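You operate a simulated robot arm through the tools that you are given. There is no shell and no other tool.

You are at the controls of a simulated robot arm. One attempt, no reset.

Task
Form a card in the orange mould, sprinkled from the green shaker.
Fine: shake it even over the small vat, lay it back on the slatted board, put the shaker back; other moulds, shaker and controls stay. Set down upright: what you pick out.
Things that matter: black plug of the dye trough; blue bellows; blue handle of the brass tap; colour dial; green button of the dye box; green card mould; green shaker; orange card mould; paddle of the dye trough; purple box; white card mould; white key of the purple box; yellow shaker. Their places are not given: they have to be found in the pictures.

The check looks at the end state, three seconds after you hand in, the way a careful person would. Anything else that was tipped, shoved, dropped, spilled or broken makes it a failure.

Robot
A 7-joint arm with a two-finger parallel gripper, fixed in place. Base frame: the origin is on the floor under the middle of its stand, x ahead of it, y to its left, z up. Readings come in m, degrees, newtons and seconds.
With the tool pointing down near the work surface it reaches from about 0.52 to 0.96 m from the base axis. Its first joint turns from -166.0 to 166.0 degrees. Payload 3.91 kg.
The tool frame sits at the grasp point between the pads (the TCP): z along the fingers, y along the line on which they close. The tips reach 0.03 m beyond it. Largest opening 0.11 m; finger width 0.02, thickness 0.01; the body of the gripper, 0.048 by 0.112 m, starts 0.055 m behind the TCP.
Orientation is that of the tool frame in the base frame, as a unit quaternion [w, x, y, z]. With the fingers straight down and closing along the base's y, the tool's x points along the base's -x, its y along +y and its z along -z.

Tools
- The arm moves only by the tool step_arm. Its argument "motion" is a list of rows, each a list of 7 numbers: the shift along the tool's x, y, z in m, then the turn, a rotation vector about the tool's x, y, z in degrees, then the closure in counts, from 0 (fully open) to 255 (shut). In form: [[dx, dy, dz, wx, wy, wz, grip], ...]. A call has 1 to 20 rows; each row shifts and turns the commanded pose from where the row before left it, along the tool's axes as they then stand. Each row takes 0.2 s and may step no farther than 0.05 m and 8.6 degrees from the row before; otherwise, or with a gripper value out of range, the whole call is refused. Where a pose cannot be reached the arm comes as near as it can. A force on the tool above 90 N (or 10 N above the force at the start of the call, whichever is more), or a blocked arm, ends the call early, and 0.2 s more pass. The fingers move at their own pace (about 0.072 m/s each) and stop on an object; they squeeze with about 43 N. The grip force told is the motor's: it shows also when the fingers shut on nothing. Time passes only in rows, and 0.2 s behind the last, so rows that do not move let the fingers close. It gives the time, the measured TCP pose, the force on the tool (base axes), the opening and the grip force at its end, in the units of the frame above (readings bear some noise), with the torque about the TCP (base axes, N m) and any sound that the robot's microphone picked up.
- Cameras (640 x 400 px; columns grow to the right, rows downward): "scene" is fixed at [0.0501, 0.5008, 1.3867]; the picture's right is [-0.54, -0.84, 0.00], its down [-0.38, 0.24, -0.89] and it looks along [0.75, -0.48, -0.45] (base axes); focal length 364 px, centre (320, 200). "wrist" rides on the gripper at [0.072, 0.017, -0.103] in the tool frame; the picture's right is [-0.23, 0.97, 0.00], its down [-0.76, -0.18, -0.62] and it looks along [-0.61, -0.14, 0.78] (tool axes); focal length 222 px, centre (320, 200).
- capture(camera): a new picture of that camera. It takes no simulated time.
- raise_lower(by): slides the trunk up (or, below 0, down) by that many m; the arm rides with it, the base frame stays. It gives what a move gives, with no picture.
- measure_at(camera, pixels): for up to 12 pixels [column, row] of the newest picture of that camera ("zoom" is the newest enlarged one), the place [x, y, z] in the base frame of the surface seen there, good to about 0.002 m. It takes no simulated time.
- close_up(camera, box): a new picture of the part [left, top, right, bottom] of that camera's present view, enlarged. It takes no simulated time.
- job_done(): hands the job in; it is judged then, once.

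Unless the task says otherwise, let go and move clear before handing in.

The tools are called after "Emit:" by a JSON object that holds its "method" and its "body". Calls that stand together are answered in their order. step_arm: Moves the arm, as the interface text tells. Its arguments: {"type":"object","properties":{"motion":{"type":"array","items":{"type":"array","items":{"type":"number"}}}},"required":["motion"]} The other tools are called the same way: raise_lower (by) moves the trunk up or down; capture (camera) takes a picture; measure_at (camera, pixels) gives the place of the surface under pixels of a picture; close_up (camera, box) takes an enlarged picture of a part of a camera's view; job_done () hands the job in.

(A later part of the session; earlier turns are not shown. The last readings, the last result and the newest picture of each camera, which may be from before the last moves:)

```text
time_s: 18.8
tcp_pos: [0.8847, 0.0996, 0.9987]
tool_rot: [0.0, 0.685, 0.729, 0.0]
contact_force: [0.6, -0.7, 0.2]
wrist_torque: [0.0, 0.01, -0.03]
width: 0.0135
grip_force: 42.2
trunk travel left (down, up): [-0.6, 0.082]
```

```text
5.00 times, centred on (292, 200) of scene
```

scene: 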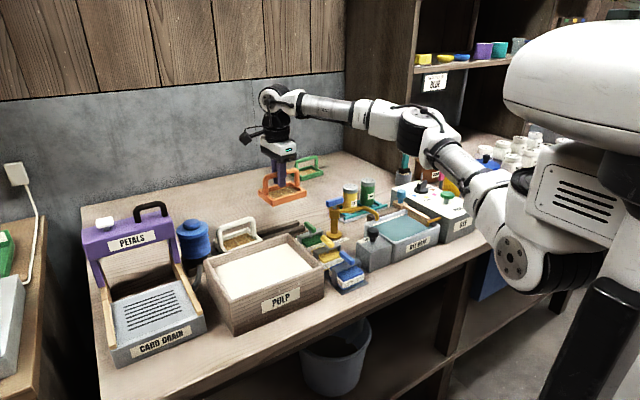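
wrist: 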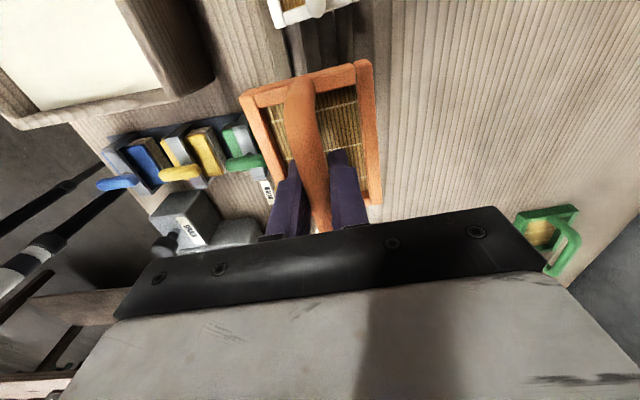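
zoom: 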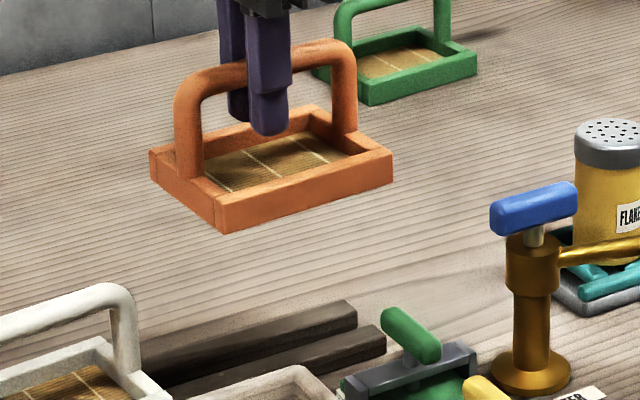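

Emit:
{"method": "close_up", "body": {"camera": "scene", "box": [256, 210, 304, 240]}}

Emit:
{"method": "close_up", "body": {"camera": "wrist", "box": [250, 0, 410, 100]}}

```text
13.33 times, centred on (280, 225) of scene
```

zoom: 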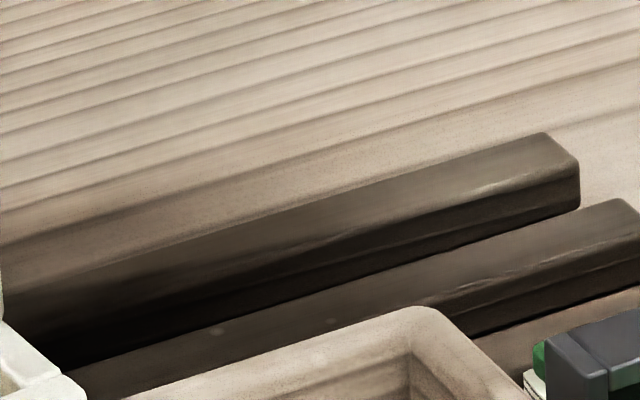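

```text
4.00 times, centred on (330, 50) of wrist
```

zoom: 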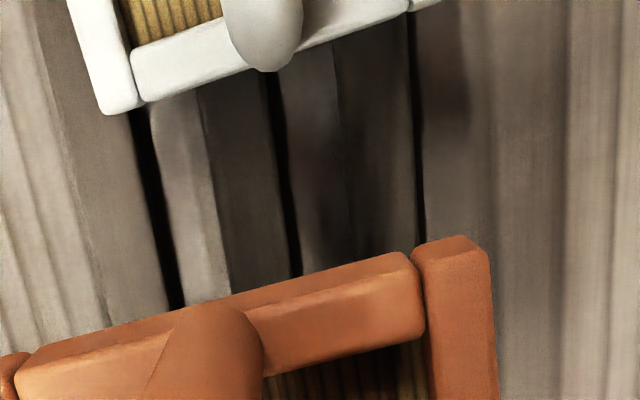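

Emit:
{"method": "close_up", "body": {"camera": "scene", "box": [256, 210, 304, 240]}}

Emit:
{"method": "measure_at", "body": {"camera": "zoom", "pixels": [[540, 140], [560, 170], [400, 190], [400, 215], [300, 240], [610, 210], [500, 260], [400, 290], [300, 320], [330, 300], [480, 310], [560, 320]]}}

Emit:
{"method": "measure_at", "body": {"camera": "wrist", "pixels": [[295, 45], [312, 50], [330, 45], [345, 50], [275, 45], [305, 60], [320, 60], [355, 45], [365, 30]]}}

```text
13.33 times, centred on (280, 225) of scene
```

zoom: 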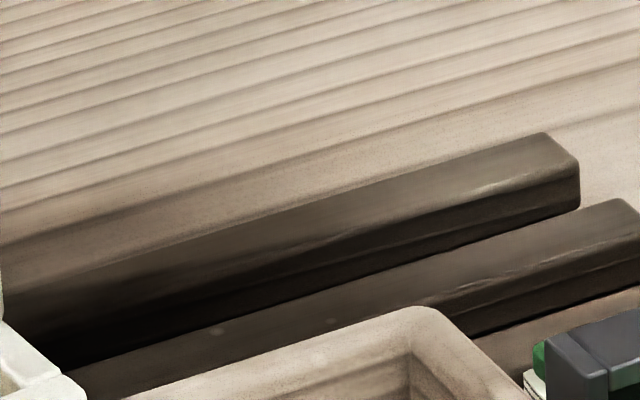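

```text
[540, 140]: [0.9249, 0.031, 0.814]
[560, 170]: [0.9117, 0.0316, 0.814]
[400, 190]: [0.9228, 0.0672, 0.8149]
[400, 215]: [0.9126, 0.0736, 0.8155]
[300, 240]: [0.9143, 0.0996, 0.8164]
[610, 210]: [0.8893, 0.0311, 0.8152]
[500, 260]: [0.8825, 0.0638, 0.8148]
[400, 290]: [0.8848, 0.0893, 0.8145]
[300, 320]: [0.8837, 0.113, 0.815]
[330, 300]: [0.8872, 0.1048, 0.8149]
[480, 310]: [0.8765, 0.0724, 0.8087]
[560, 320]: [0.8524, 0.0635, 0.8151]
```

```text
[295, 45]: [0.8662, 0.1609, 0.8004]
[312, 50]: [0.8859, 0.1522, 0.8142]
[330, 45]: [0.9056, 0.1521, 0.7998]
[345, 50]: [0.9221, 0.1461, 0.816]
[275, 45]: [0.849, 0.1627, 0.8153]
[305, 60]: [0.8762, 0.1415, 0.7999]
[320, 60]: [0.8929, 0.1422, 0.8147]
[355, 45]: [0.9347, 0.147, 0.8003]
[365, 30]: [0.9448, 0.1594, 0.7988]
```

The board consists of three slats (x≈0.85, 0.885, 0.92; tops z≈0.815) running along y. Now I'll measure the vat's near corners from the wrist view before carrying the mould over.

Emit:
{"method": "measure_at", "body": {"camera": "wrist", "pixels": [[42, 108], [160, 80], [20, 112], [175, 88], [100, 60], [20, 60], [30, 118], [100, 103], [0, 95], [140, 30]]}}

```text
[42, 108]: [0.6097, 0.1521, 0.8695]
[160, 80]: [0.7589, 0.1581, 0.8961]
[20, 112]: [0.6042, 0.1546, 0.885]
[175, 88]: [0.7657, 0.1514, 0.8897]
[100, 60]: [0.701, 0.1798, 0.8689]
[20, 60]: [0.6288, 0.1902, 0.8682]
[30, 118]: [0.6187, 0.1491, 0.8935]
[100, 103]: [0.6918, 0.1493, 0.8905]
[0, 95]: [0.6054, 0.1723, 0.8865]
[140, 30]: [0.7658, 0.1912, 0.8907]
```

Vat interior spans x 0.608–0.755, y 0.152–0.346; centre ≈ (0.681, 0.249). I'll carry the mould level over to that point at a safe height.

Emit:
{"method": "step_arm", "body": {"motion": [[0.008, -0.01, -0.005, 0, 0, 0, 255], [0.016, -0.019, -0.005, 0, 0, 0, 255], [0.02, -0.024, 0, 0, 0, 0, 255], [0.022, -0.026, 0, 0, 0, 0, 255], [0.022, -0.026, 0, 0, 0, 0, 255], [0.022, -0.026, 0, 0, 0, 0, 255], [0.022, -0.026, 0, 0, 0, 0, 255], [0.018, -0.022, 0, 0, 0, 0, 255], [0.0117, -0.015, 0, 0, 0, 0, 255], [0, 0, 0, 0, 0, 0, 255]]}}

Emit:
{"method": "capture", "body": {"camera": "scene"}}

Emit:
{"method": "capture", "body": {"camera": "wrist"}}

```text
time_s: 21.0
tcp_pos: [0.6822, 0.2482, 1.0072]
tool_rot: [0.0, 0.684, 0.729, -0.001]
contact_force: [0.3, -0.2, -0.8]
wrist_torque: [0.0, -0.03, -0.02]
width: 0.0137
grip_force: 42.7
trunk travel left (down, up): [-0.6, 0.082]
```

```text
taken
```

scene: 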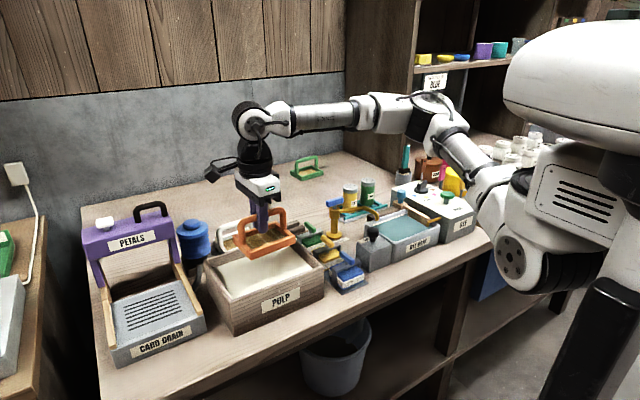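

```text
taken
```

wrist: 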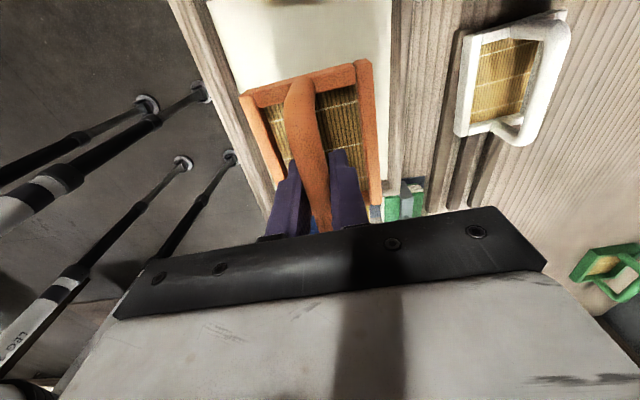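

The mould is over the vat. I'll square it to the vat (turn 3.5° about the tool axis) and measure its corners.

Emit:
{"method": "step_arm", "body": {"motion": [[0, 0, 0, 0, 0, 1.8, 255], [0, 0, 0, 0, 0, 1.75, 255], [0, 0, 0, 0, 0, 0, 255]]}}

Emit:
{"method": "capture", "body": {"camera": "wrist"}}

Emit:
{"method": "close_up", "body": {"camera": "scene", "box": [200, 196, 344, 286]}}

```text
time_s: 21.8
tcp_pos: [0.6824, 0.2479, 1.009]
tool_rot: [0.0, 0.708, 0.707, 0.0]
contact_force: [0.3, 0.2, -0.7]
wrist_torque: [-0.04, -0.01, 0.0]
width: 0.0134
grip_force: 42.9
trunk travel left (down, up): [-0.6, 0.082]
```

```text
taken
```

wrist: 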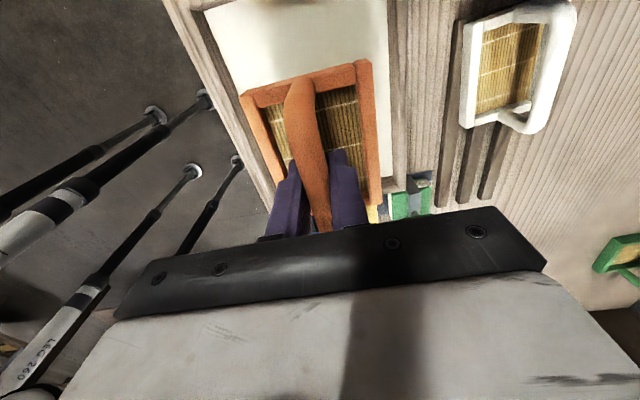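

```text
4.44 times, centred on (272, 241) of scene
```

zoom: 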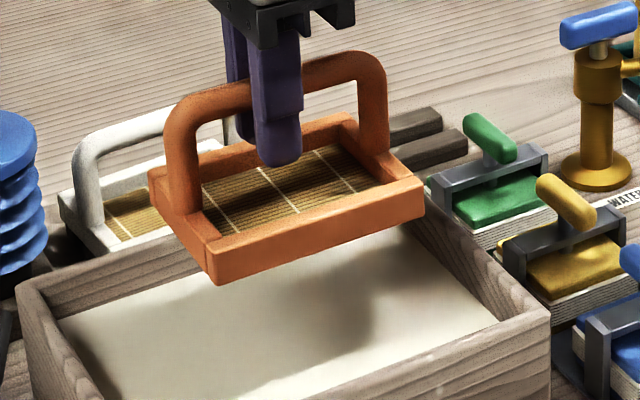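

Emit:
{"method": "measure_at", "body": {"camera": "zoom", "pixels": [[155, 178], [215, 260], [420, 190], [350, 118], [210, 240], [410, 185], [290, 190], [345, 68]]}}

Emit:
{"method": "measure_at", "body": {"camera": "wrist", "pixels": [[245, 97], [368, 64], [374, 180], [303, 110], [310, 160], [376, 120], [215, 10], [384, 10], [300, 20]]}}

```text
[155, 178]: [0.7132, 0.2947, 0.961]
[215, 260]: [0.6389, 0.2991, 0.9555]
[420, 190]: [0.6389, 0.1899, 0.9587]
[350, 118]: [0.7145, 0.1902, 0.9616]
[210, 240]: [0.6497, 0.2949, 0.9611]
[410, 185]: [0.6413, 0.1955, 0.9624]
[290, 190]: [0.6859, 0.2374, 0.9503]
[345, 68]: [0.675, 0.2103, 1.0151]
```

```text
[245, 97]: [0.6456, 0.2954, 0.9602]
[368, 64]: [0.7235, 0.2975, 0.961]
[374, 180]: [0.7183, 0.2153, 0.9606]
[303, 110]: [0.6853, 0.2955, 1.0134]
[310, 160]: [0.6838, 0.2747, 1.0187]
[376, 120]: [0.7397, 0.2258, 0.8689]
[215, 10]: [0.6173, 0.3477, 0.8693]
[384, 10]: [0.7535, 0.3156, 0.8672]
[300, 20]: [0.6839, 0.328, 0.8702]
```

The mould is centred at (0.681, 0.244) with its rim 0.048 m below the TCP, well inside the vat's walls. I'll dip it slowly so that its rim goes just under the pulp surface (z 0.87), and hold.

Emit:
{"method": "step_arm", "body": {"motion": [[0, 0, 0.012, 0, 0, 0, 255], [0.001, 0, 0.018, 0, 0, 0, 255], [0.001, 0, 0.018, 0, 0, 0, 255], [0.001, 0, 0.015, 0, 0, 0, 255], [0, 0, 0.012, 0, 0, 0, 255], [0, 0, 0.01, 0, 0, 0, 255], [0, 0, 0.01, 0, 0, 0, 255], [0, 0, 0.007, 0, 0, 0, 255], [0, 0, 0, 0, 0, 0, 255]]}}

Emit:
{"method": "capture", "body": {"camera": "wrist"}}

Emit:
{"method": "close_up", "body": {"camera": "scene", "box": [200, 196, 344, 286]}}

```text
time_s: 23.8
tcp_pos: [0.68, 0.2519, 0.9051]
tool_rot: [0.0, 0.706, 0.708, -0.001]
contact_force: [0.2, 0.0, -0.8]
wrist_torque: [0.02, 0.04, -0.01]
width: 0.0136
grip_force: 42.9
trunk travel left (down, up): [-0.6, 0.082]
```

```text
taken
```

wrist: 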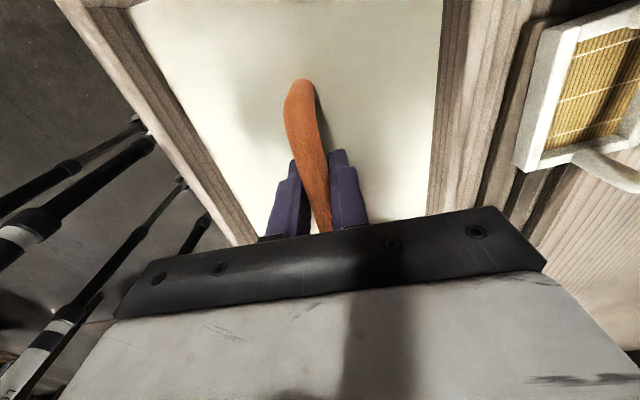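

```text
4.44 times, centred on (272, 241) of scene
```

zoom: 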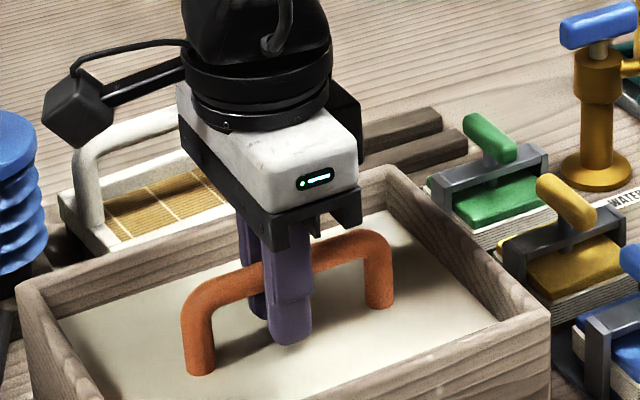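

The frame is fully submerged with only the handle visible. I'll hold for a second and lift it out slowly and level.

Emit:
{"method": "step_arm", "body": {"motion": [[0, 0, 0, 0, 0, 0, 255], [0, 0, 0, 0, 0, 0, 255], [0, 0, 0, 0, 0, 0, 255], [0, 0, 0, 0, 0, 0, 255], [0, 0, 0, 0, 0, 0, 255], [0, 0, -0.005, 0, 0, 0, 255], [0, 0, -0.007, 0, 0, 0, 255], [0, 0, -0.008, 0, 0, 0, 255], [0, 0, -0.008, 0, 0, 0, 255], [0, 0, -0.008, 0, 0, 0, 255], [0, 0, -0.008, 0, 0, 0, 255], [0, 0, -0.008, 0, 0, 0, 255], [0, 0, -0.008, 0, 0, 0, 255], [0, 0, -0.008, 0, 0, 0, 255], [0, 0, -0.006, 0, 0, 0, 255], [0, 0, -0.004, 0, 0, 0, 255], [0, 0, 0, 0, 0, 0, 255]]}}

Emit:
{"method": "capture", "body": {"camera": "wrist"}}

Emit:
{"method": "close_up", "body": {"camera": "scene", "box": [200, 196, 344, 286]}}

```text
time_s: 27.4
tcp_pos: [0.6804, 0.2507, 0.9834]
tool_rot: [0.001, 0.706, 0.708, -0.001]
contact_force: [0.1, -0.2, -0.6]
wrist_torque: [0.0, -0.03, 0.01]
width: 0.0137
grip_force: 43.3
trunk travel left (down, up): [-0.6, 0.082]
```

```text
taken
```

wrist: 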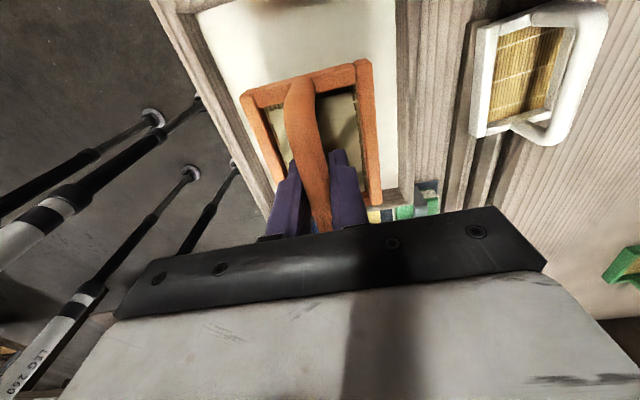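

```text
4.44 times, centred on (272, 241) of scene
```

zoom: 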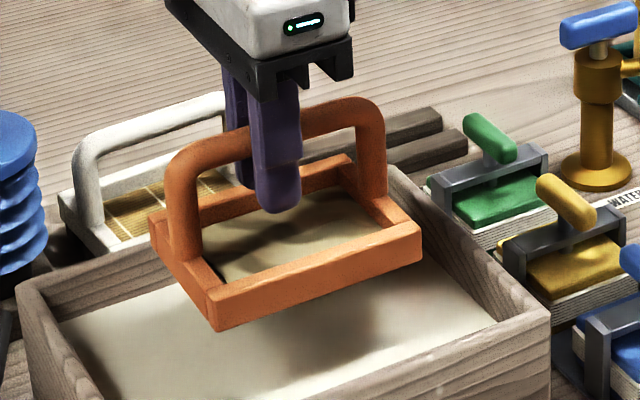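

The mould now carries a cream, uneven pulp layer. I'll zoom in before shaking.

Emit:
{"method": "close_up", "body": {"camera": "scene", "box": [230, 226, 302, 271]}}

Emit:
{"method": "measure_at", "body": {"camera": "zoom", "pixels": [[300, 200], [250, 150], [400, 150], [200, 250], [450, 200], [320, 120]]}}

```text
8.89 times, centred on (266, 248) of scene
```

zoom: 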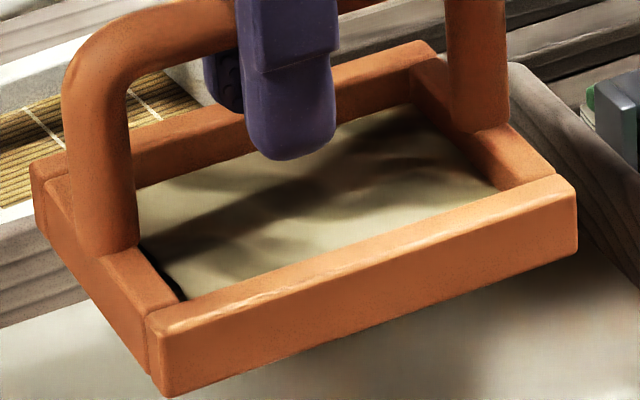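

```text
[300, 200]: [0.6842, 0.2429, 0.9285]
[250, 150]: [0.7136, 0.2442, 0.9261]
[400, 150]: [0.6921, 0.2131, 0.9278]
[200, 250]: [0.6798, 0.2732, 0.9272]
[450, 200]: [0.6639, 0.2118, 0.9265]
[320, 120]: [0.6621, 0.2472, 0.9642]
```

Pulp surface sits at z≈0.927, about 1 cm below the rim, slightly wavy. Now I'll shake horizontally over the vat, along y and then x, keeping within the vat walls.

Emit:
{"method": "step_arm", "body": {"motion": [[0.015, 0, 0, 0, 0, 0, 255], [-0.03, 0, 0, 0, 0, 0, 255], [0.03, 0, 0, 0, 0, 0, 255], [-0.03, 0, 0, 0, 0, 0, 255], [0.03, 0, 0, 0, 0, 0, 255], [-0.03, 0, 0, 0, 0, 0, 255], [0.03, 0, 0, 0, 0, 0, 255], [-0.03, 0, 0, 0, 0, 0, 255], [0.015, 0, 0, 0, 0, 0, 255], [0, 0.012, 0, 0, 0, 0, 255], [0, -0.024, 0, 0, 0, 0, 255], [0, 0.024, 0, 0, 0, 0, 255], [0, -0.024, 0, 0, 0, 0, 255], [0, 0.024, 0, 0, 0, 0, 255], [0, -0.024, 0, 0, 0, 0, 255], [0, 0.024, 0, 0, 0, 0, 255], [0, -0.024, 0, 0, 0, 0, 255], [0, 0.012, 0, 0, 0, 0, 255], [0, 0, 0, 0, 0, 0, 255], [0, 0, 0, 0, 0, 0, 255]]}}

Emit:
{"method": "capture", "body": {"camera": "wrist"}}

Emit:
{"method": "close_up", "body": {"camera": "scene", "box": [230, 226, 302, 271]}}

```text
time_s: 31.6
tcp_pos: [0.6813, 0.2498, 0.9847]
tool_rot: [0.001, 0.707, 0.707, 0.0]
contact_force: [-0.2, 0.1, 0.3]
wrist_torque: [0.0, -0.02, 0.01]
width: 0.014
grip_force: 43.2
trunk travel left (down, up): [-0.6, 0.082]
```

```text
taken
```

wrist: 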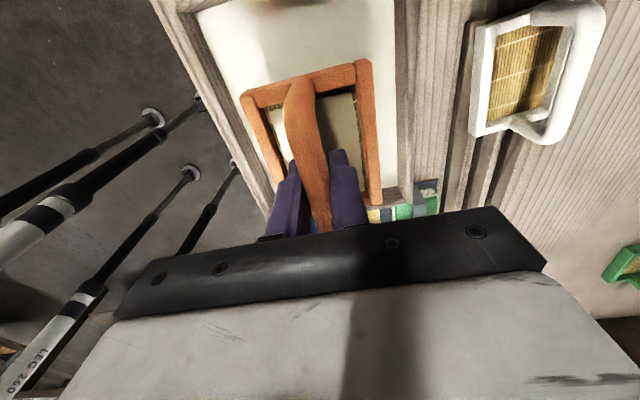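

```text
8.89 times, centred on (266, 248) of scene
```

zoom: 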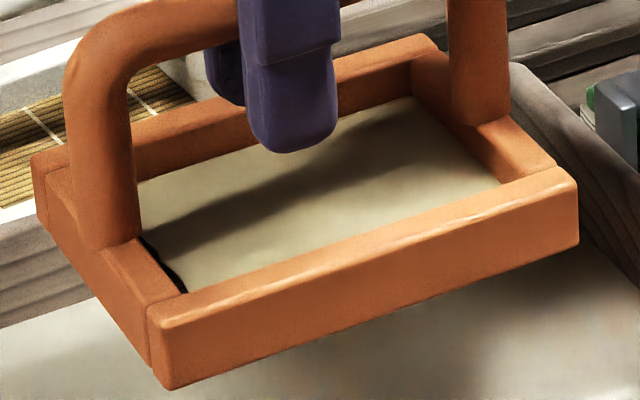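

The wave bumps are gone: the surface looks flat, with only the handle's straight shadow. I'll check the levels at several points.

Emit:
{"method": "measure_at", "body": {"camera": "zoom", "pixels": [[160, 200], [160, 245], [200, 270], [220, 200], [280, 180], [300, 230], [370, 200], [400, 130], [440, 140], [480, 180], [430, 200], [175, 280]]}}

Emit:
{"method": "close_up", "body": {"camera": "wrist", "box": [230, 50, 390, 150]}}

```text
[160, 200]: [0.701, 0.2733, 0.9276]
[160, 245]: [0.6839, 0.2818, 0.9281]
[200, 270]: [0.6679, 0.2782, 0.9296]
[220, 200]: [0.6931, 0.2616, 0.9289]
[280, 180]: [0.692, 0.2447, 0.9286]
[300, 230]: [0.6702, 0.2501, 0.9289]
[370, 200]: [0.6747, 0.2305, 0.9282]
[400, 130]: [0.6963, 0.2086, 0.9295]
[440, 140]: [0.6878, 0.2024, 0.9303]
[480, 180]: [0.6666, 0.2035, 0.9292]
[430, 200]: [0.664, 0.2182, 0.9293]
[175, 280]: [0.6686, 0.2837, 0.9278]
```

```text
4.00 times, centred on (310, 100) of wrist
```

zoom: 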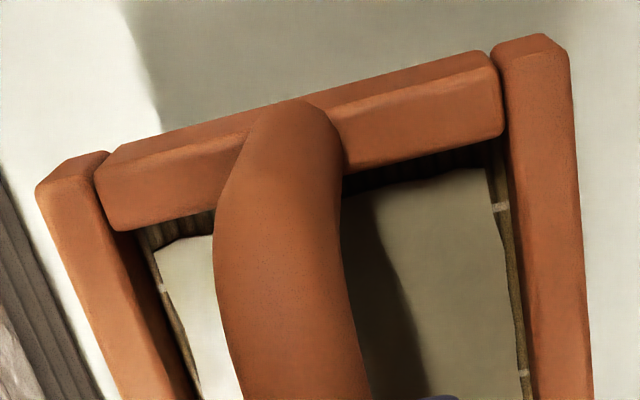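

The sheet reads level within ~1 mm (z≈0.928–0.930). I'll give one more short shake in both directions for evenness and compare.

Emit:
{"method": "step_arm", "body": {"motion": [[0.015, 0, 0, 0, 0, 0, 255], [-0.03, 0, 0, 0, 0, 0, 255], [0.03, 0, 0, 0, 0, 0, 255], [-0.03, 0, 0, 0, 0, 0, 255], [0.03, 0, 0, 0, 0, 0, 255], [-0.03, 0, 0, 0, 0, 0, 255], [0.015, 0, 0, 0, 0, 0, 255], [0, 0.012, 0, 0, 0, 0, 255], [0, -0.024, 0, 0, 0, 0, 255], [0, 0.024, 0, 0, 0, 0, 255], [0, -0.024, 0, 0, 0, 0, 255], [0, 0.024, 0, 0, 0, 0, 255], [0, -0.024, 0, 0, 0, 0, 255], [0, 0.012, 0, 0, 0, 0, 255], [0, 0, 0, 0, 0, 0, 255], [0, 0, 0, 0, 0, 0, 255], [0, 0, 0, 0, 0, 0, 255], [0, 0, 0, 0, 0, 0, 255]]}}

Emit:
{"method": "close_up", "body": {"camera": "scene", "box": [230, 226, 302, 271]}}

Emit:
{"method": "close_up", "body": {"camera": "wrist", "box": [230, 50, 390, 150]}}

```text
time_s: 35.4
tcp_pos: [0.6789, 0.2511, 0.9848]
tool_rot: [0.0, 0.707, 0.707, 0.0]
contact_force: [-1.1, 0.1, -0.9]
wrist_torque: [-0.01, -0.03, -0.01]
width: 0.0137
grip_force: 43.5
trunk travel left (down, up): [-0.6, 0.082]
```

```text
8.89 times, centred on (266, 248) of scene
```

zoom: 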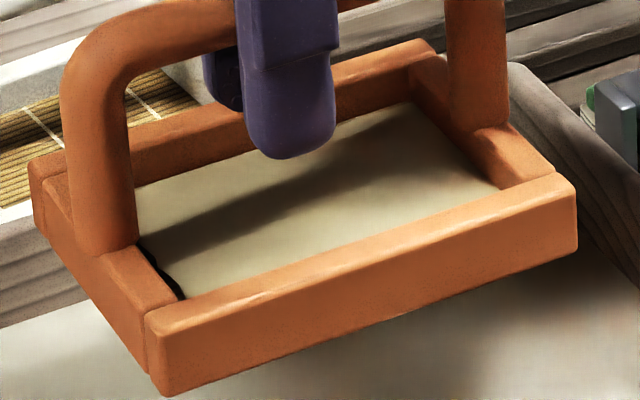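

```text
4.00 times, centred on (310, 100) of wrist
```

zoom: 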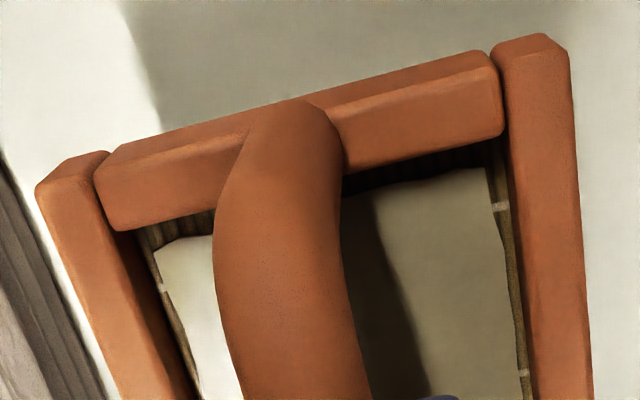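

The sheet is smooth and even. I'll raise slightly, let it drip another moment, and carry it level back above its place on the slatted board.

Emit:
{"method": "step_arm", "body": {"motion": [[0, 0, -0.008, 0, 0, 0, 255], [0, 0, -0.01, 0, 0, 0, 255], [0, 0, -0.007, 0, 0, 0, 255], [0, 0, 0, 0, 0, 0, 255], [0, 0, 0, 0, 0, 0, 255], [-0.005, 0.007, 0, 0, 0, 0, 255], [-0.009, 0.013, 0, 0, 0, 0, 255], [-0.014, 0.019, 0, 0, 0, 0, 255], [-0.015, 0.021, 0, 0, 0, 0, 255], [-0.016, 0.022, 0, 0, 0, 0, 255], [-0.016, 0.022, 0, 0, 0, 0, 255], [-0.016, 0.022, 0, 0, 0, 0, 255], [-0.016, 0.022, 0, 0, 0, 0, 255], [-0.015, 0.021, 0, 0, 0, 0, 255], [-0.013, 0.018, 0, 0, 0, 0, 255], [-0.009, 0.012, 0, 0, 0, 0, 255], [-0.005, 0.007, 0, 0, 0, 0, 255], [0, 0, 0, 0, 0, 0, 255], [0, 0, 0, 0, 0, 0, 255]]}}

Emit:
{"method": "capture", "body": {"camera": "wrist"}}

Emit:
{"method": "capture", "body": {"camera": "scene"}}

```text
time_s: 39.4
tcp_pos: [0.889, 0.102, 1.0084]
tool_rot: [0.0, 0.706, 0.708, 0.0]
contact_force: [-0.3, 0.5, -1.0]
wrist_torque: [0.0, -0.01, 0.02]
width: 0.0138
grip_force: 43.3
trunk travel left (down, up): [-0.6, 0.082]
```

```text
taken
```

wrist: 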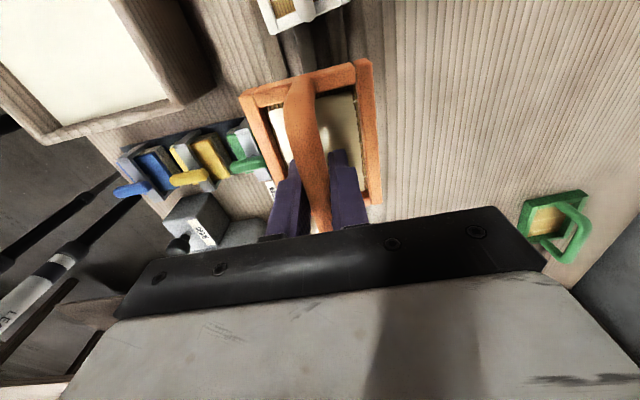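

```text
taken
```

scene: 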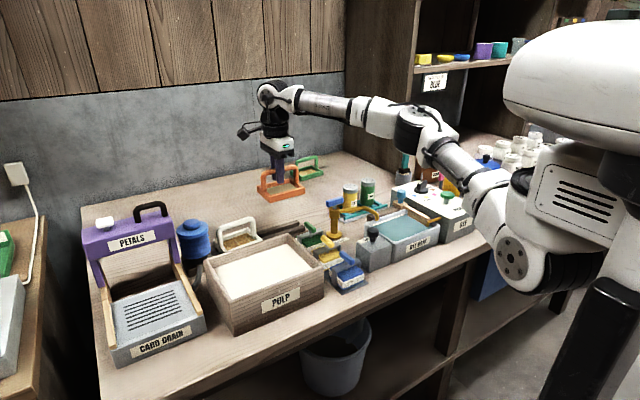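

Emit:
{"method": "close_up", "body": {"camera": "scene", "box": [236, 150, 332, 240]}}

Emit:
{"method": "measure_at", "body": {"camera": "wrist", "pixels": [[244, 97], [368, 66], [374, 185], [280, 30], [350, 2], [372, 120], [345, 120], [292, 120]]}}

```text
4.44 times, centred on (284, 195) of scene
```

zoom: 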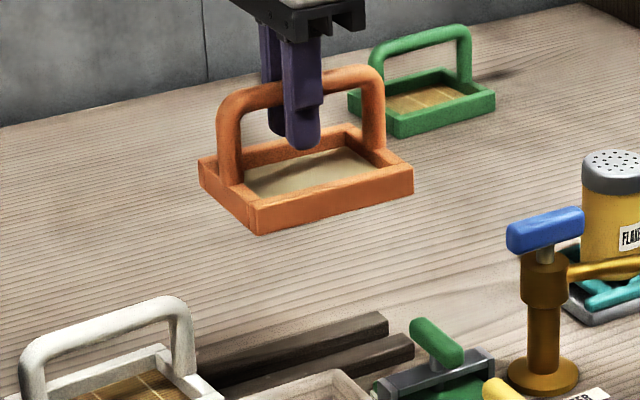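

```text
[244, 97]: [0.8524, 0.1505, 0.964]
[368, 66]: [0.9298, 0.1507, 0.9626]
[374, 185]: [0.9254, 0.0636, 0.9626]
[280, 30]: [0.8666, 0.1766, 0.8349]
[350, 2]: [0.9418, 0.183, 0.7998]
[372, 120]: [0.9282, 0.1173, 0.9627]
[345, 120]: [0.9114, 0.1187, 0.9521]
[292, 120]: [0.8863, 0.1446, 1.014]
```

The card is intact. The white mould's near edge is at y≈0.177, so I'll shift 4 mm to -y and 3 mm to -x, then lower most of the way and check.

Emit:
{"method": "step_arm", "body": {"motion": [[-0.002, -0.0015, 0.01, 0, 0, 0, 255], [-0.002, -0.0015, 0.018, 0, 0, 0, 255], [0, 0, 0.02, 0, 0, 0, 255], [0, 0, 0.02, 0, 0, 0, 255], [0, 0, 0.02, 0, 0, 0, 255], [0, 0, 0.015, 0, 0, 0, 255], [0, 0, 0.01, 0, 0, 0, 255], [0, 0, 0.006, 0, 0, 0, 255], [0, 0, 0, 0, 0, 0, 255]]}}

Emit:
{"method": "capture", "body": {"camera": "wrist"}}

Emit:
{"method": "close_up", "body": {"camera": "scene", "box": [236, 176, 332, 236]}}

```text
time_s: 41.4
tcp_pos: [0.8826, 0.0966, 0.8907]
tool_rot: [0.0, 0.706, 0.708, 0.001]
contact_force: [0.0, -0.5, -0.2]
wrist_torque: [-0.01, 0.0, -0.03]
width: 0.0134
grip_force: 43.3
trunk travel left (down, up): [-0.6, 0.082]
```

```text
taken
```

wrist: 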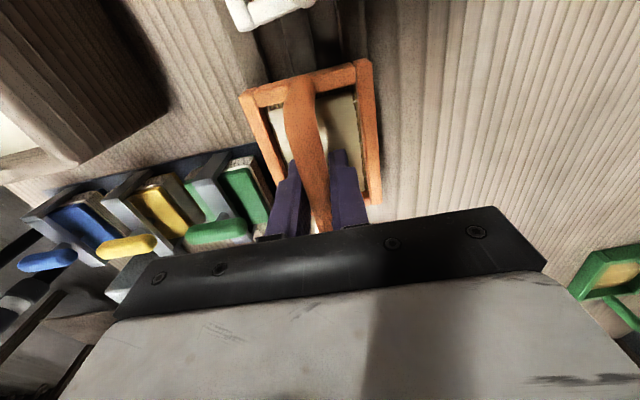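

```text
6.67 times, centred on (284, 206) of scene
```

zoom: 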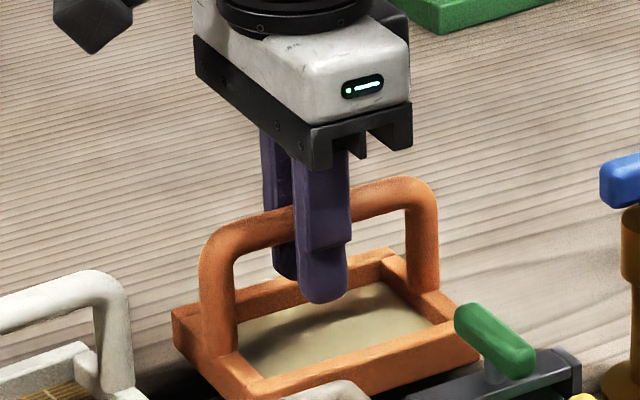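

Emit:
{"method": "measure_at", "body": {"camera": "wrist", "pixels": [[244, 97], [368, 66], [374, 185], [372, 120], [278, 20], [260, 27]]}}

Emit:
{"method": "measure_at", "body": {"camera": "zoom", "pixels": [[185, 318], [465, 345], [260, 385], [380, 260], [530, 330], [470, 355], [440, 370]]}}

```text
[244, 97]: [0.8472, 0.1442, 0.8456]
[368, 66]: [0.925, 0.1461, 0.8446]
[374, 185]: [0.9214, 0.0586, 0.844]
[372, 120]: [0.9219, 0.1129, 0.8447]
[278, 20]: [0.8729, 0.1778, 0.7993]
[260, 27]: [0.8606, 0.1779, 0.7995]
```

```text
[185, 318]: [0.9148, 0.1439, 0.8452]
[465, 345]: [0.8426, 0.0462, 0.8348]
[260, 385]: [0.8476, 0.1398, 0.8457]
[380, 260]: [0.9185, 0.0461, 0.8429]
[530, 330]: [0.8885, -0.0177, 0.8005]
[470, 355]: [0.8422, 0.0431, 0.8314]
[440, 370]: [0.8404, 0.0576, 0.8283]
```

Rim is at z≈0.8445, needing ~9 mm more. Lowering gently until the slats take the weight.

Emit:
{"method": "step_arm", "body": {"motion": [[0, 0, 0.004, 0, 0, 0, 255], [0, 0, 0.003, 0, 0, 0, 255], [0, 0, 0.0015, 0, 0, 0, 255], [0, 0, 0.001, 0, 0, 0, 255], [0, 0, 0, 0, 0, 0, 255]]}}

Emit:
{"method": "capture", "body": {"camera": "wrist"}}

Emit:
{"method": "measure_at", "body": {"camera": "wrist", "pixels": [[244, 97], [368, 66], [374, 185], [372, 120]]}}

```text
time_s: 42.6
tcp_pos: [0.8845, 0.0982, 0.8804]
tool_rot: [0.0, 0.707, 0.707, 0.0]
contact_force: [-0.4, -0.3, 0.5]
wrist_torque: [-0.13, 0.0, -0.04]
width: 0.0135
grip_force: 42.8
trunk travel left (down, up): [-0.6, 0.082]
```

```text
taken
```

wrist: 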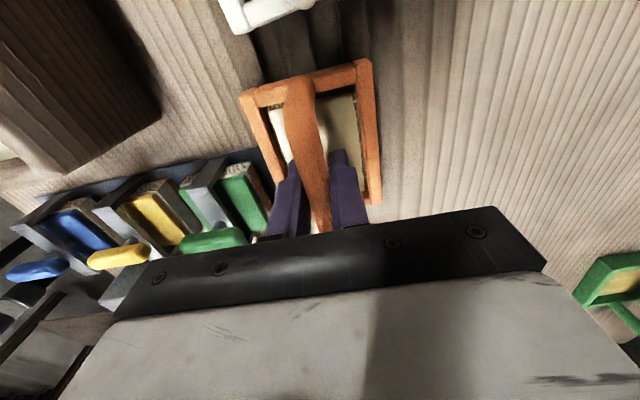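

```text
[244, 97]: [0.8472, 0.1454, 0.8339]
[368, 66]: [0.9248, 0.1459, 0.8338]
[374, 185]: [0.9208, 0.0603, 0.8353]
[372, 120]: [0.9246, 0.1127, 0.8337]
```

Rim is back at z≈0.8345 with a contact torque: it rests on the slats. Opening gently and rising.

Emit:
{"method": "step_arm", "body": {"motion": [[0, 0, 0, 0, 0, 0, 215], [0, 0, 0, 0, 0, 0, 190], [0, 0, 0, 0, 0, 0, 150], [0, 0, 0, 0, 0, 0, 120], [0, 0, 0, 0, 0, 0, 120], [0, 0, -0.01, 0, 0, 0, 120], [0, 0, -0.02, 0, 0, 0, 120], [0, 0, -0.03, 0, 0, 0, 120], [0, 0, -0.04, 0, 0, 0, 120], [0, 0, -0.04, 0, 0, 0, 120], [0, 0, -0.04, 0, 0, 0, 120], [0, 0, 0, 0, 0, 0, 120]]}}

Emit:
{"method": "capture", "body": {"camera": "wrist"}}

Emit:
{"method": "close_up", "body": {"camera": "scene", "box": [236, 176, 332, 236]}}

```text
time_s: 45.2
tcp_pos: [0.8835, 0.1002, 1.0611]
tool_rot: [0.0, 0.706, 0.708, 0.0]
contact_force: [0.4, -0.8, 1.1]
wrist_torque: [-0.01, 0.0, -0.01]
width: 0.0583
grip_force: 0.1
trunk travel left (down, up): [-0.6, 0.082]
```

```text
taken
```

wrist: 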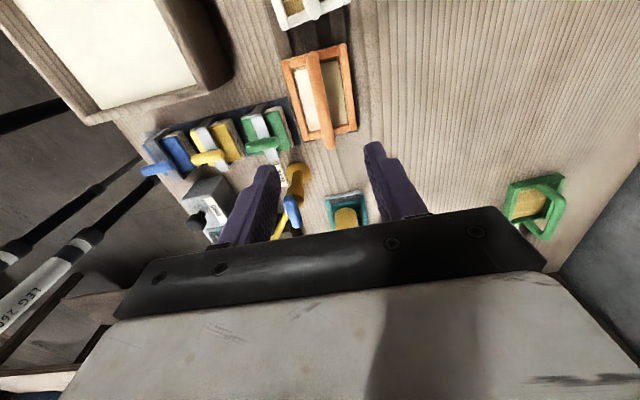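

```text
6.67 times, centred on (284, 206) of scene
```

zoom: 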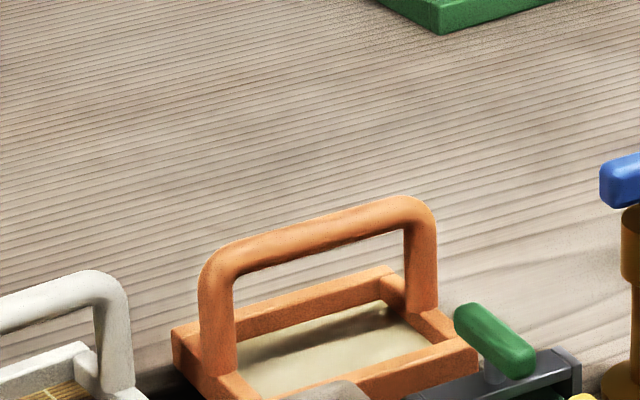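

The card mould rests on the slats and the hand is clear. Next I'll survey the area around the green shaker (scene (367,190)): tap spout, dye bath, dye box.

Emit:
{"method": "close_up", "body": {"camera": "scene", "box": [320, 160, 480, 260]}}

Emit:
{"method": "measure_at", "body": {"camera": "zoom", "pixels": [[45, 155], [68, 190], [155, 183], [210, 215], [215, 235], [170, 270], [280, 225], [250, 150], [295, 145], [330, 225], [250, 120], [480, 290]]}}

```text
4.00 times, centred on (400, 210) of scene
```

zoom: 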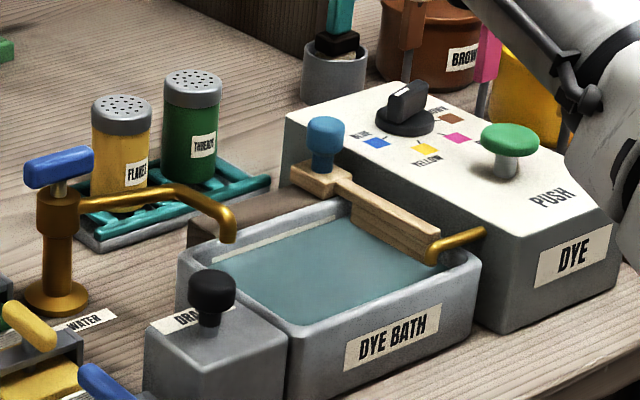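

```text
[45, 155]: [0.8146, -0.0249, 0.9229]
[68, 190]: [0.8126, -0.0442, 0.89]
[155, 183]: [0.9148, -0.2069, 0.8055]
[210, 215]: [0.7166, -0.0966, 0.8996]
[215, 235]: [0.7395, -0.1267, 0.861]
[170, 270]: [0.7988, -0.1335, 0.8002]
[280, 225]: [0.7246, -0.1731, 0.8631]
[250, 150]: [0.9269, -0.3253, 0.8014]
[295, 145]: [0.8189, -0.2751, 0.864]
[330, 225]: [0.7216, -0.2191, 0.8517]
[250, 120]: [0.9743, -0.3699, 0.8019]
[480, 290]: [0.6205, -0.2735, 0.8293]
```

Around the shaker: tap spout reaches to about (0.72,-0.10,0.90), bath rim z≈0.863, yellow shaker 77 mm away. I plan a tilted side grasp with the wrist camera on top, so I'll back off to free air and turn the tool 90° more.

Emit:
{"method": "step_arm", "body": {"motion": [[-0.01, -0.016, -0.01, 0, 0, 0, 120], [-0.02, -0.03, -0.012, 0, 0, 0, 120], [-0.02, -0.03, -0.012, 0, 0, 0, 120], [-0.02, -0.03, -0.012, 0, 0, 0, 120], [-0.02, -0.03, -0.012, 0, 0, 0, 120], [-0.01, -0.02, 0, 0, 0, 0, 120], [0, 0, 0, 0, 0, 8.18, 120], [0, 0, 0, 0, 0, 8.18, 120], [0, 0, 0, 0, 0, 8.18, 120], [0, 0, 0, 0, 0, 8.18, 120], [0, 0, 0, 0, 0, 8.18, 120], [0, 0, 0, 0, 0, 8.18, 120], [0, 0, 0, 0, 0, 8.18, 120], [0, 0, 0, 0, 0, 8.18, 120], [0, 0, 0, 0, 0, 8.18, 120], [0, 0, 0, 0, 0, 8.18, 120], [0, 0, 0, 0, 0, 8.18, 120], [0, 0, 0, 0, 0, 0, 120]]}}

Emit:
{"method": "capture", "body": {"camera": "scene"}}

Emit:
{"method": "capture", "body": {"camera": "wrist"}}

```text
time_s: 49.0
tcp_pos: [0.7289, -0.0012, 1.1174]
tool_rot: [0.0, 1.0, -0.001, 0.001]
contact_force: [-0.1, 0.4, -0.4]
wrist_torque: [0.01, -0.01, 0.01]
width: 0.058
grip_force: 0.1
trunk travel left (down, up): [-0.6, 0.082]
```

```text
taken
```

scene: 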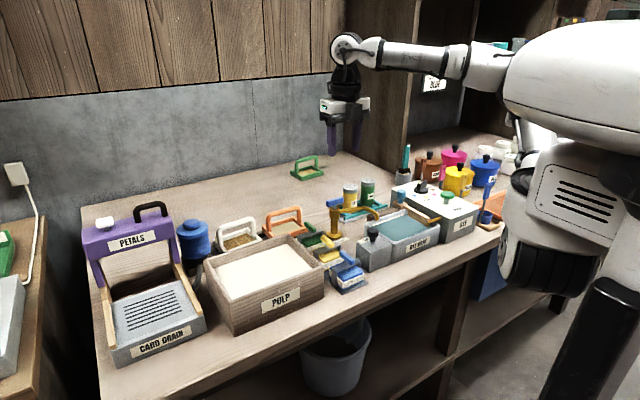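

```text
taken
```

wrist: 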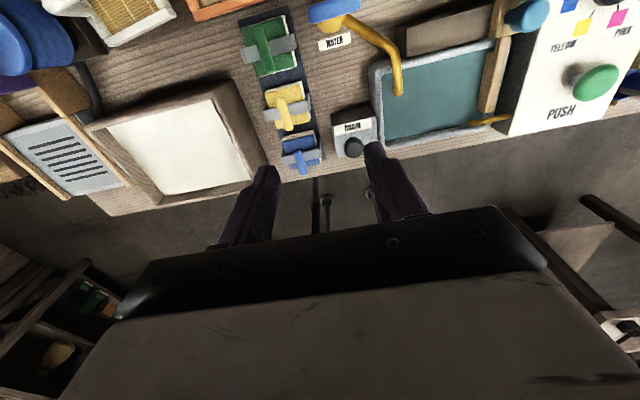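

Reached cleanly. Now I'll tilt the tool 45° forward in free air (about tool y) to test the planned grasp attitude.

Emit:
{"method": "step_arm", "body": {"motion": [[0, 0, 0, 0, 7.5, 0, 120], [0, 0, 0, 0, 7.5, 0, 120], [0, 0, 0, 0, 7.5, 0, 120], [0, 0, 0, 0, 7.5, 0, 120], [0, 0, 0, 0, 7.5, 0, 120], [0, 0, 0, 0, 7.5, 0, 120], [0, 0, 0, 0, 0, 0, 120], [0, 0, 0, 0, 0, 0, 120]]}}

Emit:
{"method": "capture", "body": {"camera": "scene"}}

Emit:
{"method": "capture", "body": {"camera": "wrist"}}

```text
time_s: 50.8
tcp_pos: [0.7279, 0.0076, 1.1169]
tool_rot: [-0.007, 0.924, 0.009, 0.382]
contact_force: [-0.7, 0.3, 0.5]
wrist_torque: [0.03, -0.02, -0.01]
width: 0.0584
grip_force: 0.0
trunk travel left (down, up): [-0.6, 0.082]
```

```text
taken
```

scene: 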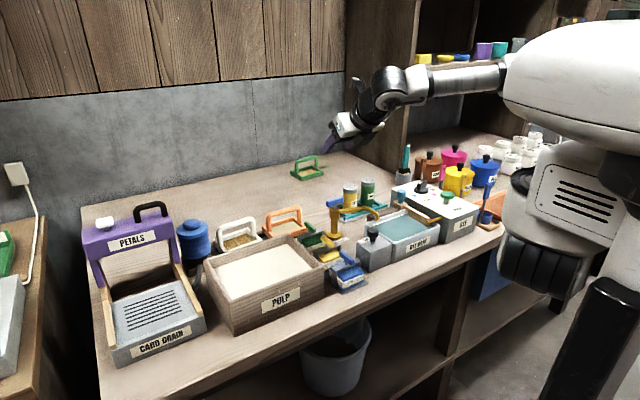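

```text
taken
```

wrist: 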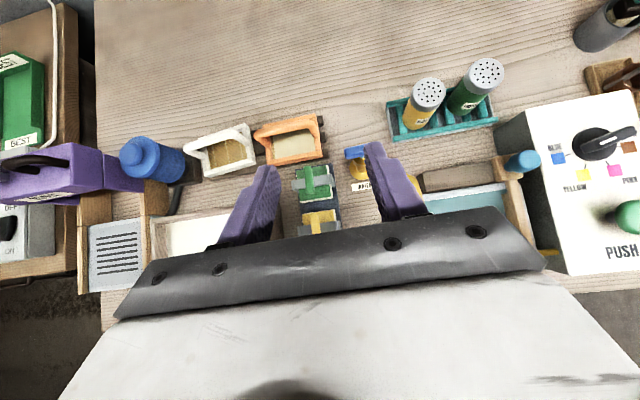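

The 45° tilt works and gives a good top view: shakers at (428,100) and (478,85), dye box at (580,150), paddle knob (522,160). I'll measure these.

Emit:
{"method": "measure_at", "body": {"camera": "wrist", "pixels": [[486, 70], [430, 88], [463, 110], [495, 118], [525, 110], [497, 130], [522, 158], [515, 175], [475, 180], [445, 178], [352, 150], [598, 145]]}}

Emit:
{"method": "close_up", "body": {"camera": "wrist", "box": [350, 40, 590, 190]}}

```text
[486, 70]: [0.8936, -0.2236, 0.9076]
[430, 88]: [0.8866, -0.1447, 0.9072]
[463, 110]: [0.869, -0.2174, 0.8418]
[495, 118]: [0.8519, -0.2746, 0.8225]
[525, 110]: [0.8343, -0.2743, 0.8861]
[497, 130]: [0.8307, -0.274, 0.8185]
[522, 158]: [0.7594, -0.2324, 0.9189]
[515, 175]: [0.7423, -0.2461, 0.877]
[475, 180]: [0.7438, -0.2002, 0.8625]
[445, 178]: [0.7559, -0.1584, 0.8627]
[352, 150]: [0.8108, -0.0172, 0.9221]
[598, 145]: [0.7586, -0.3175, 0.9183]
```

```text
2.67 times, centred on (470, 115) of wrist
```

zoom: 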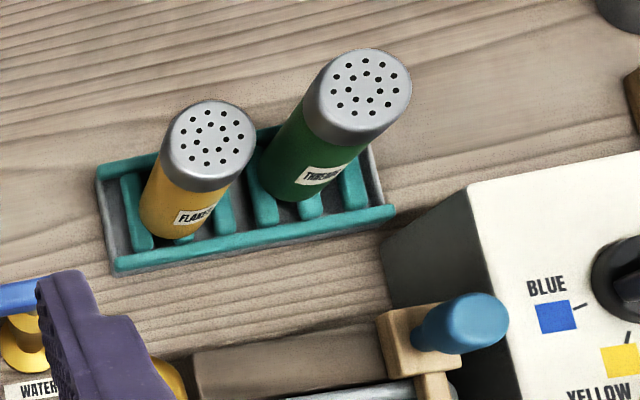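

Shaker centre ≈ (0.889,-0.222); dye box corner (0.834,-0.274,0.886); paddle knob top (0.759,-0.232,0.919). Before gripping, I'll rehearse the pouring motion in free air: level the tool and roll -90°, then further.

Emit:
{"method": "step_arm", "body": {"motion": [[0, 0, 0, 0, 7.5, 0, 120], [0, 0, 0, 0, 7.5, 0, 120], [0, 0, 0, 0, 7.5, 0, 120], [0, 0, 0, 0, 7.5, 0, 120], [0, 0, 0, 0, 7.5, 0, 120], [0, 0, 0, 0, 7.5, 0, 120], [0, 0, 0, 0, 0, 0, 120], [0, 0, 0, 0, 0, 0, 120]]}}

Emit:
{"method": "step_arm", "body": {"motion": [[0, 0, 0, 0, 0, -8.18, 120], [0, 0, 0, 0, 0, -8.18, 120], [0, 0, 0, 0, 0, -8.18, 120], [0, 0, 0, 0, 0, -8.18, 120], [0, 0, 0, 0, 0, -8.18, 120], [0, 0, 0, 0, 0, -8.18, 120], [0, 0, 0, 0, 0, -8.18, 120], [0, 0, 0, 0, 0, -8.18, 120], [0, 0, 0, 0, 0, -8.18, 120], [0, 0, 0, 0, 0, -8.18, 120], [0, 0, 0, 0, 0, -8.2, 120], [0, 0, 0, 0, 0, 0, 120]]}}

Emit:
{"method": "capture", "body": {"camera": "scene"}}

```text
time_s: 52.6
tcp_pos: [0.7279, -0.0021, 1.1182]
tool_rot: [-0.001, 0.752, 0.0, 0.659]
contact_force: [0.3, -0.2, 0.1]
wrist_torque: [0.0, 0.01, -0.01]
width: 0.0582
grip_force: 0.1
out of reach, approached as far as the arm can: row 6
trunk travel left (down, up): [-0.6, 0.082]
```

```text
time_s: 55.2
tcp_pos: [0.7299, -0.001, 1.1192]
tool_rot: [0.466, 0.531, 0.533, 0.466]
contact_force: [0.4, -0.6, -0.9]
wrist_torque: [0.03, 0.0, 0.0]
width: 0.0581
grip_force: 0.1
trunk travel left (down, up): [-0.6, 0.082]
```

```text
taken
```

scene: 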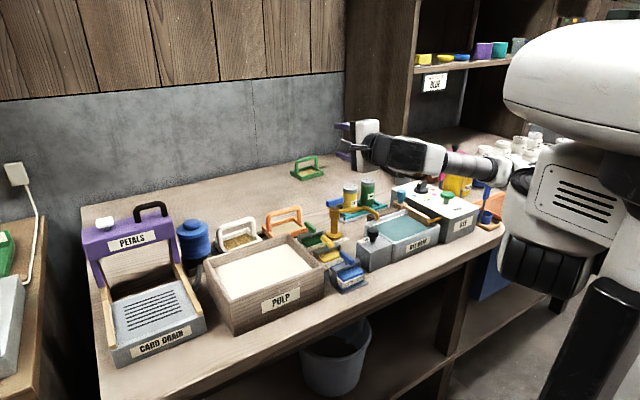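

Tilt reached 82.5° (β≈7.5°) and the first 90° roll was followed exactly. Continuing the roll another 90° to verify full inversion is reachable.

Emit:
{"method": "step_arm", "body": {"motion": [[0, 0, 0, 0, 0, -8.18, 120], [0, 0, 0, 0, 0, -8.18, 120], [0, 0, 0, 0, 0, -8.18, 120], [0, 0, 0, 0, 0, -8.18, 120], [0, 0, 0, 0, 0, -8.18, 120], [0, 0, 0, 0, 0, -8.18, 120], [0, 0, 0, 0, 0, -8.18, 120], [0, 0, 0, 0, 0, -8.18, 120], [0, 0, 0, 0, 0, -8.18, 120], [0, 0, 0, 0, 0, -8.18, 120], [0, 0, 0, 0, 0, -8.2, 120], [0, 0, 0, 0, 0, 0, 120]]}}

Emit:
{"method": "capture", "body": {"camera": "scene"}}

```text
time_s: 57.8
tcp_pos: [0.728, -0.0013, 1.1182]
tool_rot: [0.659, -0.001, 0.753, 0.0]
contact_force: [0.1, -0.8, 0.7]
wrist_torque: [-0.03, 0.0, -0.03]
width: 0.0584
grip_force: 0.0
trunk travel left (down, up): [-0.6, 0.082]
```

```text
taken
```

scene: 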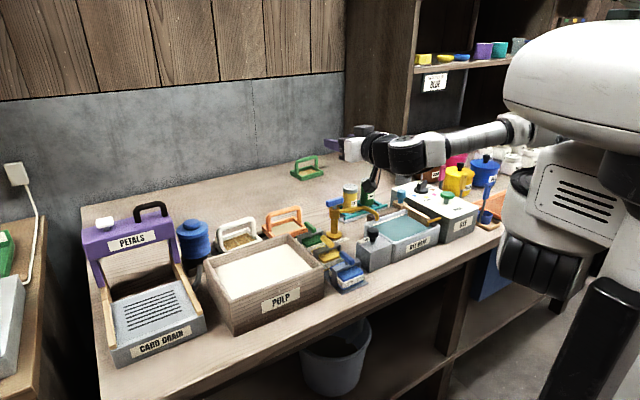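

The full 180° roll is reachable. I'll now rehearse the pour pose over the orange mould, and test how far the tool can tilt up there.

Emit:
{"method": "step_arm", "body": {"motion": [[0.0047, 0.0143, 0.0276, 0, 0, 0, 120], [0.0047, 0.0143, 0.0276, 0, 0, 0, 120], [0.0047, 0.0143, 0.0276, 0, 0, 0, 120], [0.0047, 0.0143, 0.0276, 0, 0, 0, 120], [0.0047, 0.0143, 0.0276, 0, 0, 0, 120], [0.0047, 0.0143, 0.0276, 0, 0, 0, 120], [0.0047, 0.0143, 0.0276, 0, 0, 0, 120], [0, 0, 0, 0, 0, 0, 120]]}}

Emit:
{"method": "step_arm", "body": {"motion": [[0, 0, 0, 0, -5, 0, 120], [0, 0, 0, 0, -5, 0, 120], [0, 0, 0, 0, -5, 0, 120], [0, 0, 0, 0, -5, 0, 120], [0, 0, 0, 0, -5, 0, 120], [0, 0, 0, 0, 0, 0, 120]]}}

Emit:
{"method": "capture", "body": {"camera": "scene"}}

Emit:
{"method": "capture", "body": {"camera": "wrist"}}

```text
time_s: 59.6
tcp_pos: [0.9139, 0.1015, 1.0624]
tool_rot: [0.659, -0.001, 0.752, 0.001]
contact_force: [-0.1, -0.6, -0.6]
wrist_torque: [0.02, -0.01, 0.02]
width: 0.0582
grip_force: 0.0
trunk travel left (down, up): [-0.6, 0.082]
```

```text
time_s: 61.0
tcp_pos: [0.9135, 0.1, 1.0596]
tool_rot: [0.659, -0.001, 0.752, 0.001]
contact_force: [-0.3, -0.8, -0.9]
wrist_torque: [0.01, -0.03, -0.03]
width: 0.0585
grip_force: 0.2
out of reach, approached as far as the arm can: row 1, 2, 3, 4, 5
trunk travel left (down, up): [-0.6, 0.082]
```

```text
taken
```

scene: 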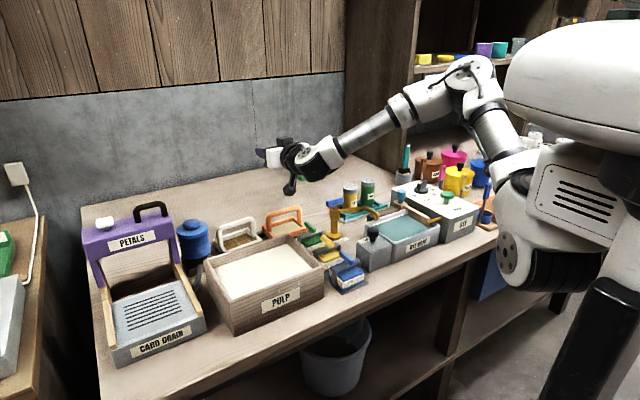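

```text
taken
```

wrist: 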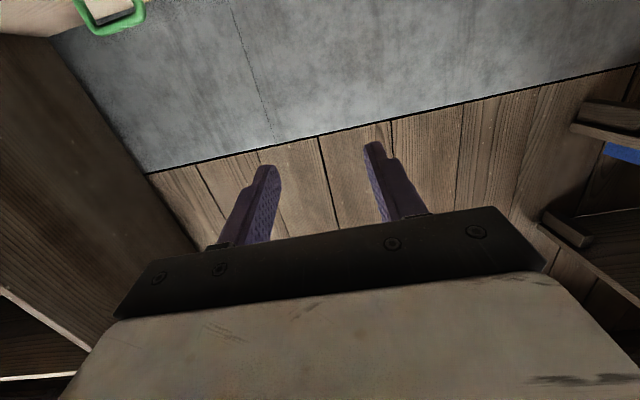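

Here the tilt limit is β≈7.5° (tool slightly below horizontal). Lowering the trunk should free the wrist, so I'll raise the arm 0.12 m and lower the trunk by the same amount.

Emit:
{"method": "step_arm", "body": {"motion": [[-0.0396, 0, -0.0053, 0, 0, 0, 120], [-0.0396, 0, -0.0053, 0, 0, 0, 120], [-0.0396, 0, -0.0053, 0, 0, 0, 120], [0, 0, 0, 0, 0, 0, 120]]}}

Emit:
{"method": "raise_lower", "body": {"by": -0.1}}

Emit:
{"method": "capture", "body": {"camera": "scene"}}

```text
time_s: 62.0
tcp_pos: [0.9175, 0.0965, 1.1783]
tool_rot: [0.66, -0.001, 0.752, 0.001]
contact_force: [-0.5, 0.2, 0.1]
wrist_torque: [-0.01, 0.02, -0.04]
width: 0.0582
grip_force: 0.1
trunk travel left (down, up): [-0.6, 0.082]
```

```text
time_s: 63.3
tcp_pos: [0.9175, 0.0958, 1.0787]
tool_rot: [0.659, -0.001, 0.752, 0.002]
contact_force: [-0.4, -0.8, 0.6]
wrist_torque: [-0.04, -0.01, 0.02]
width: 0.0585
grip_force: 0.0
trunk travel left (down, up): [-0.5, 0.182]
```

```text
taken
```

scene: 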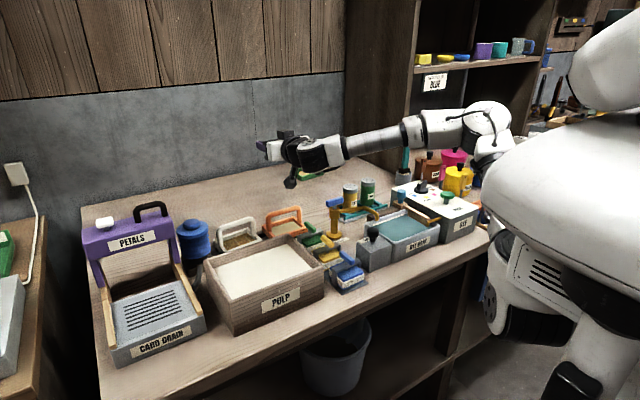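

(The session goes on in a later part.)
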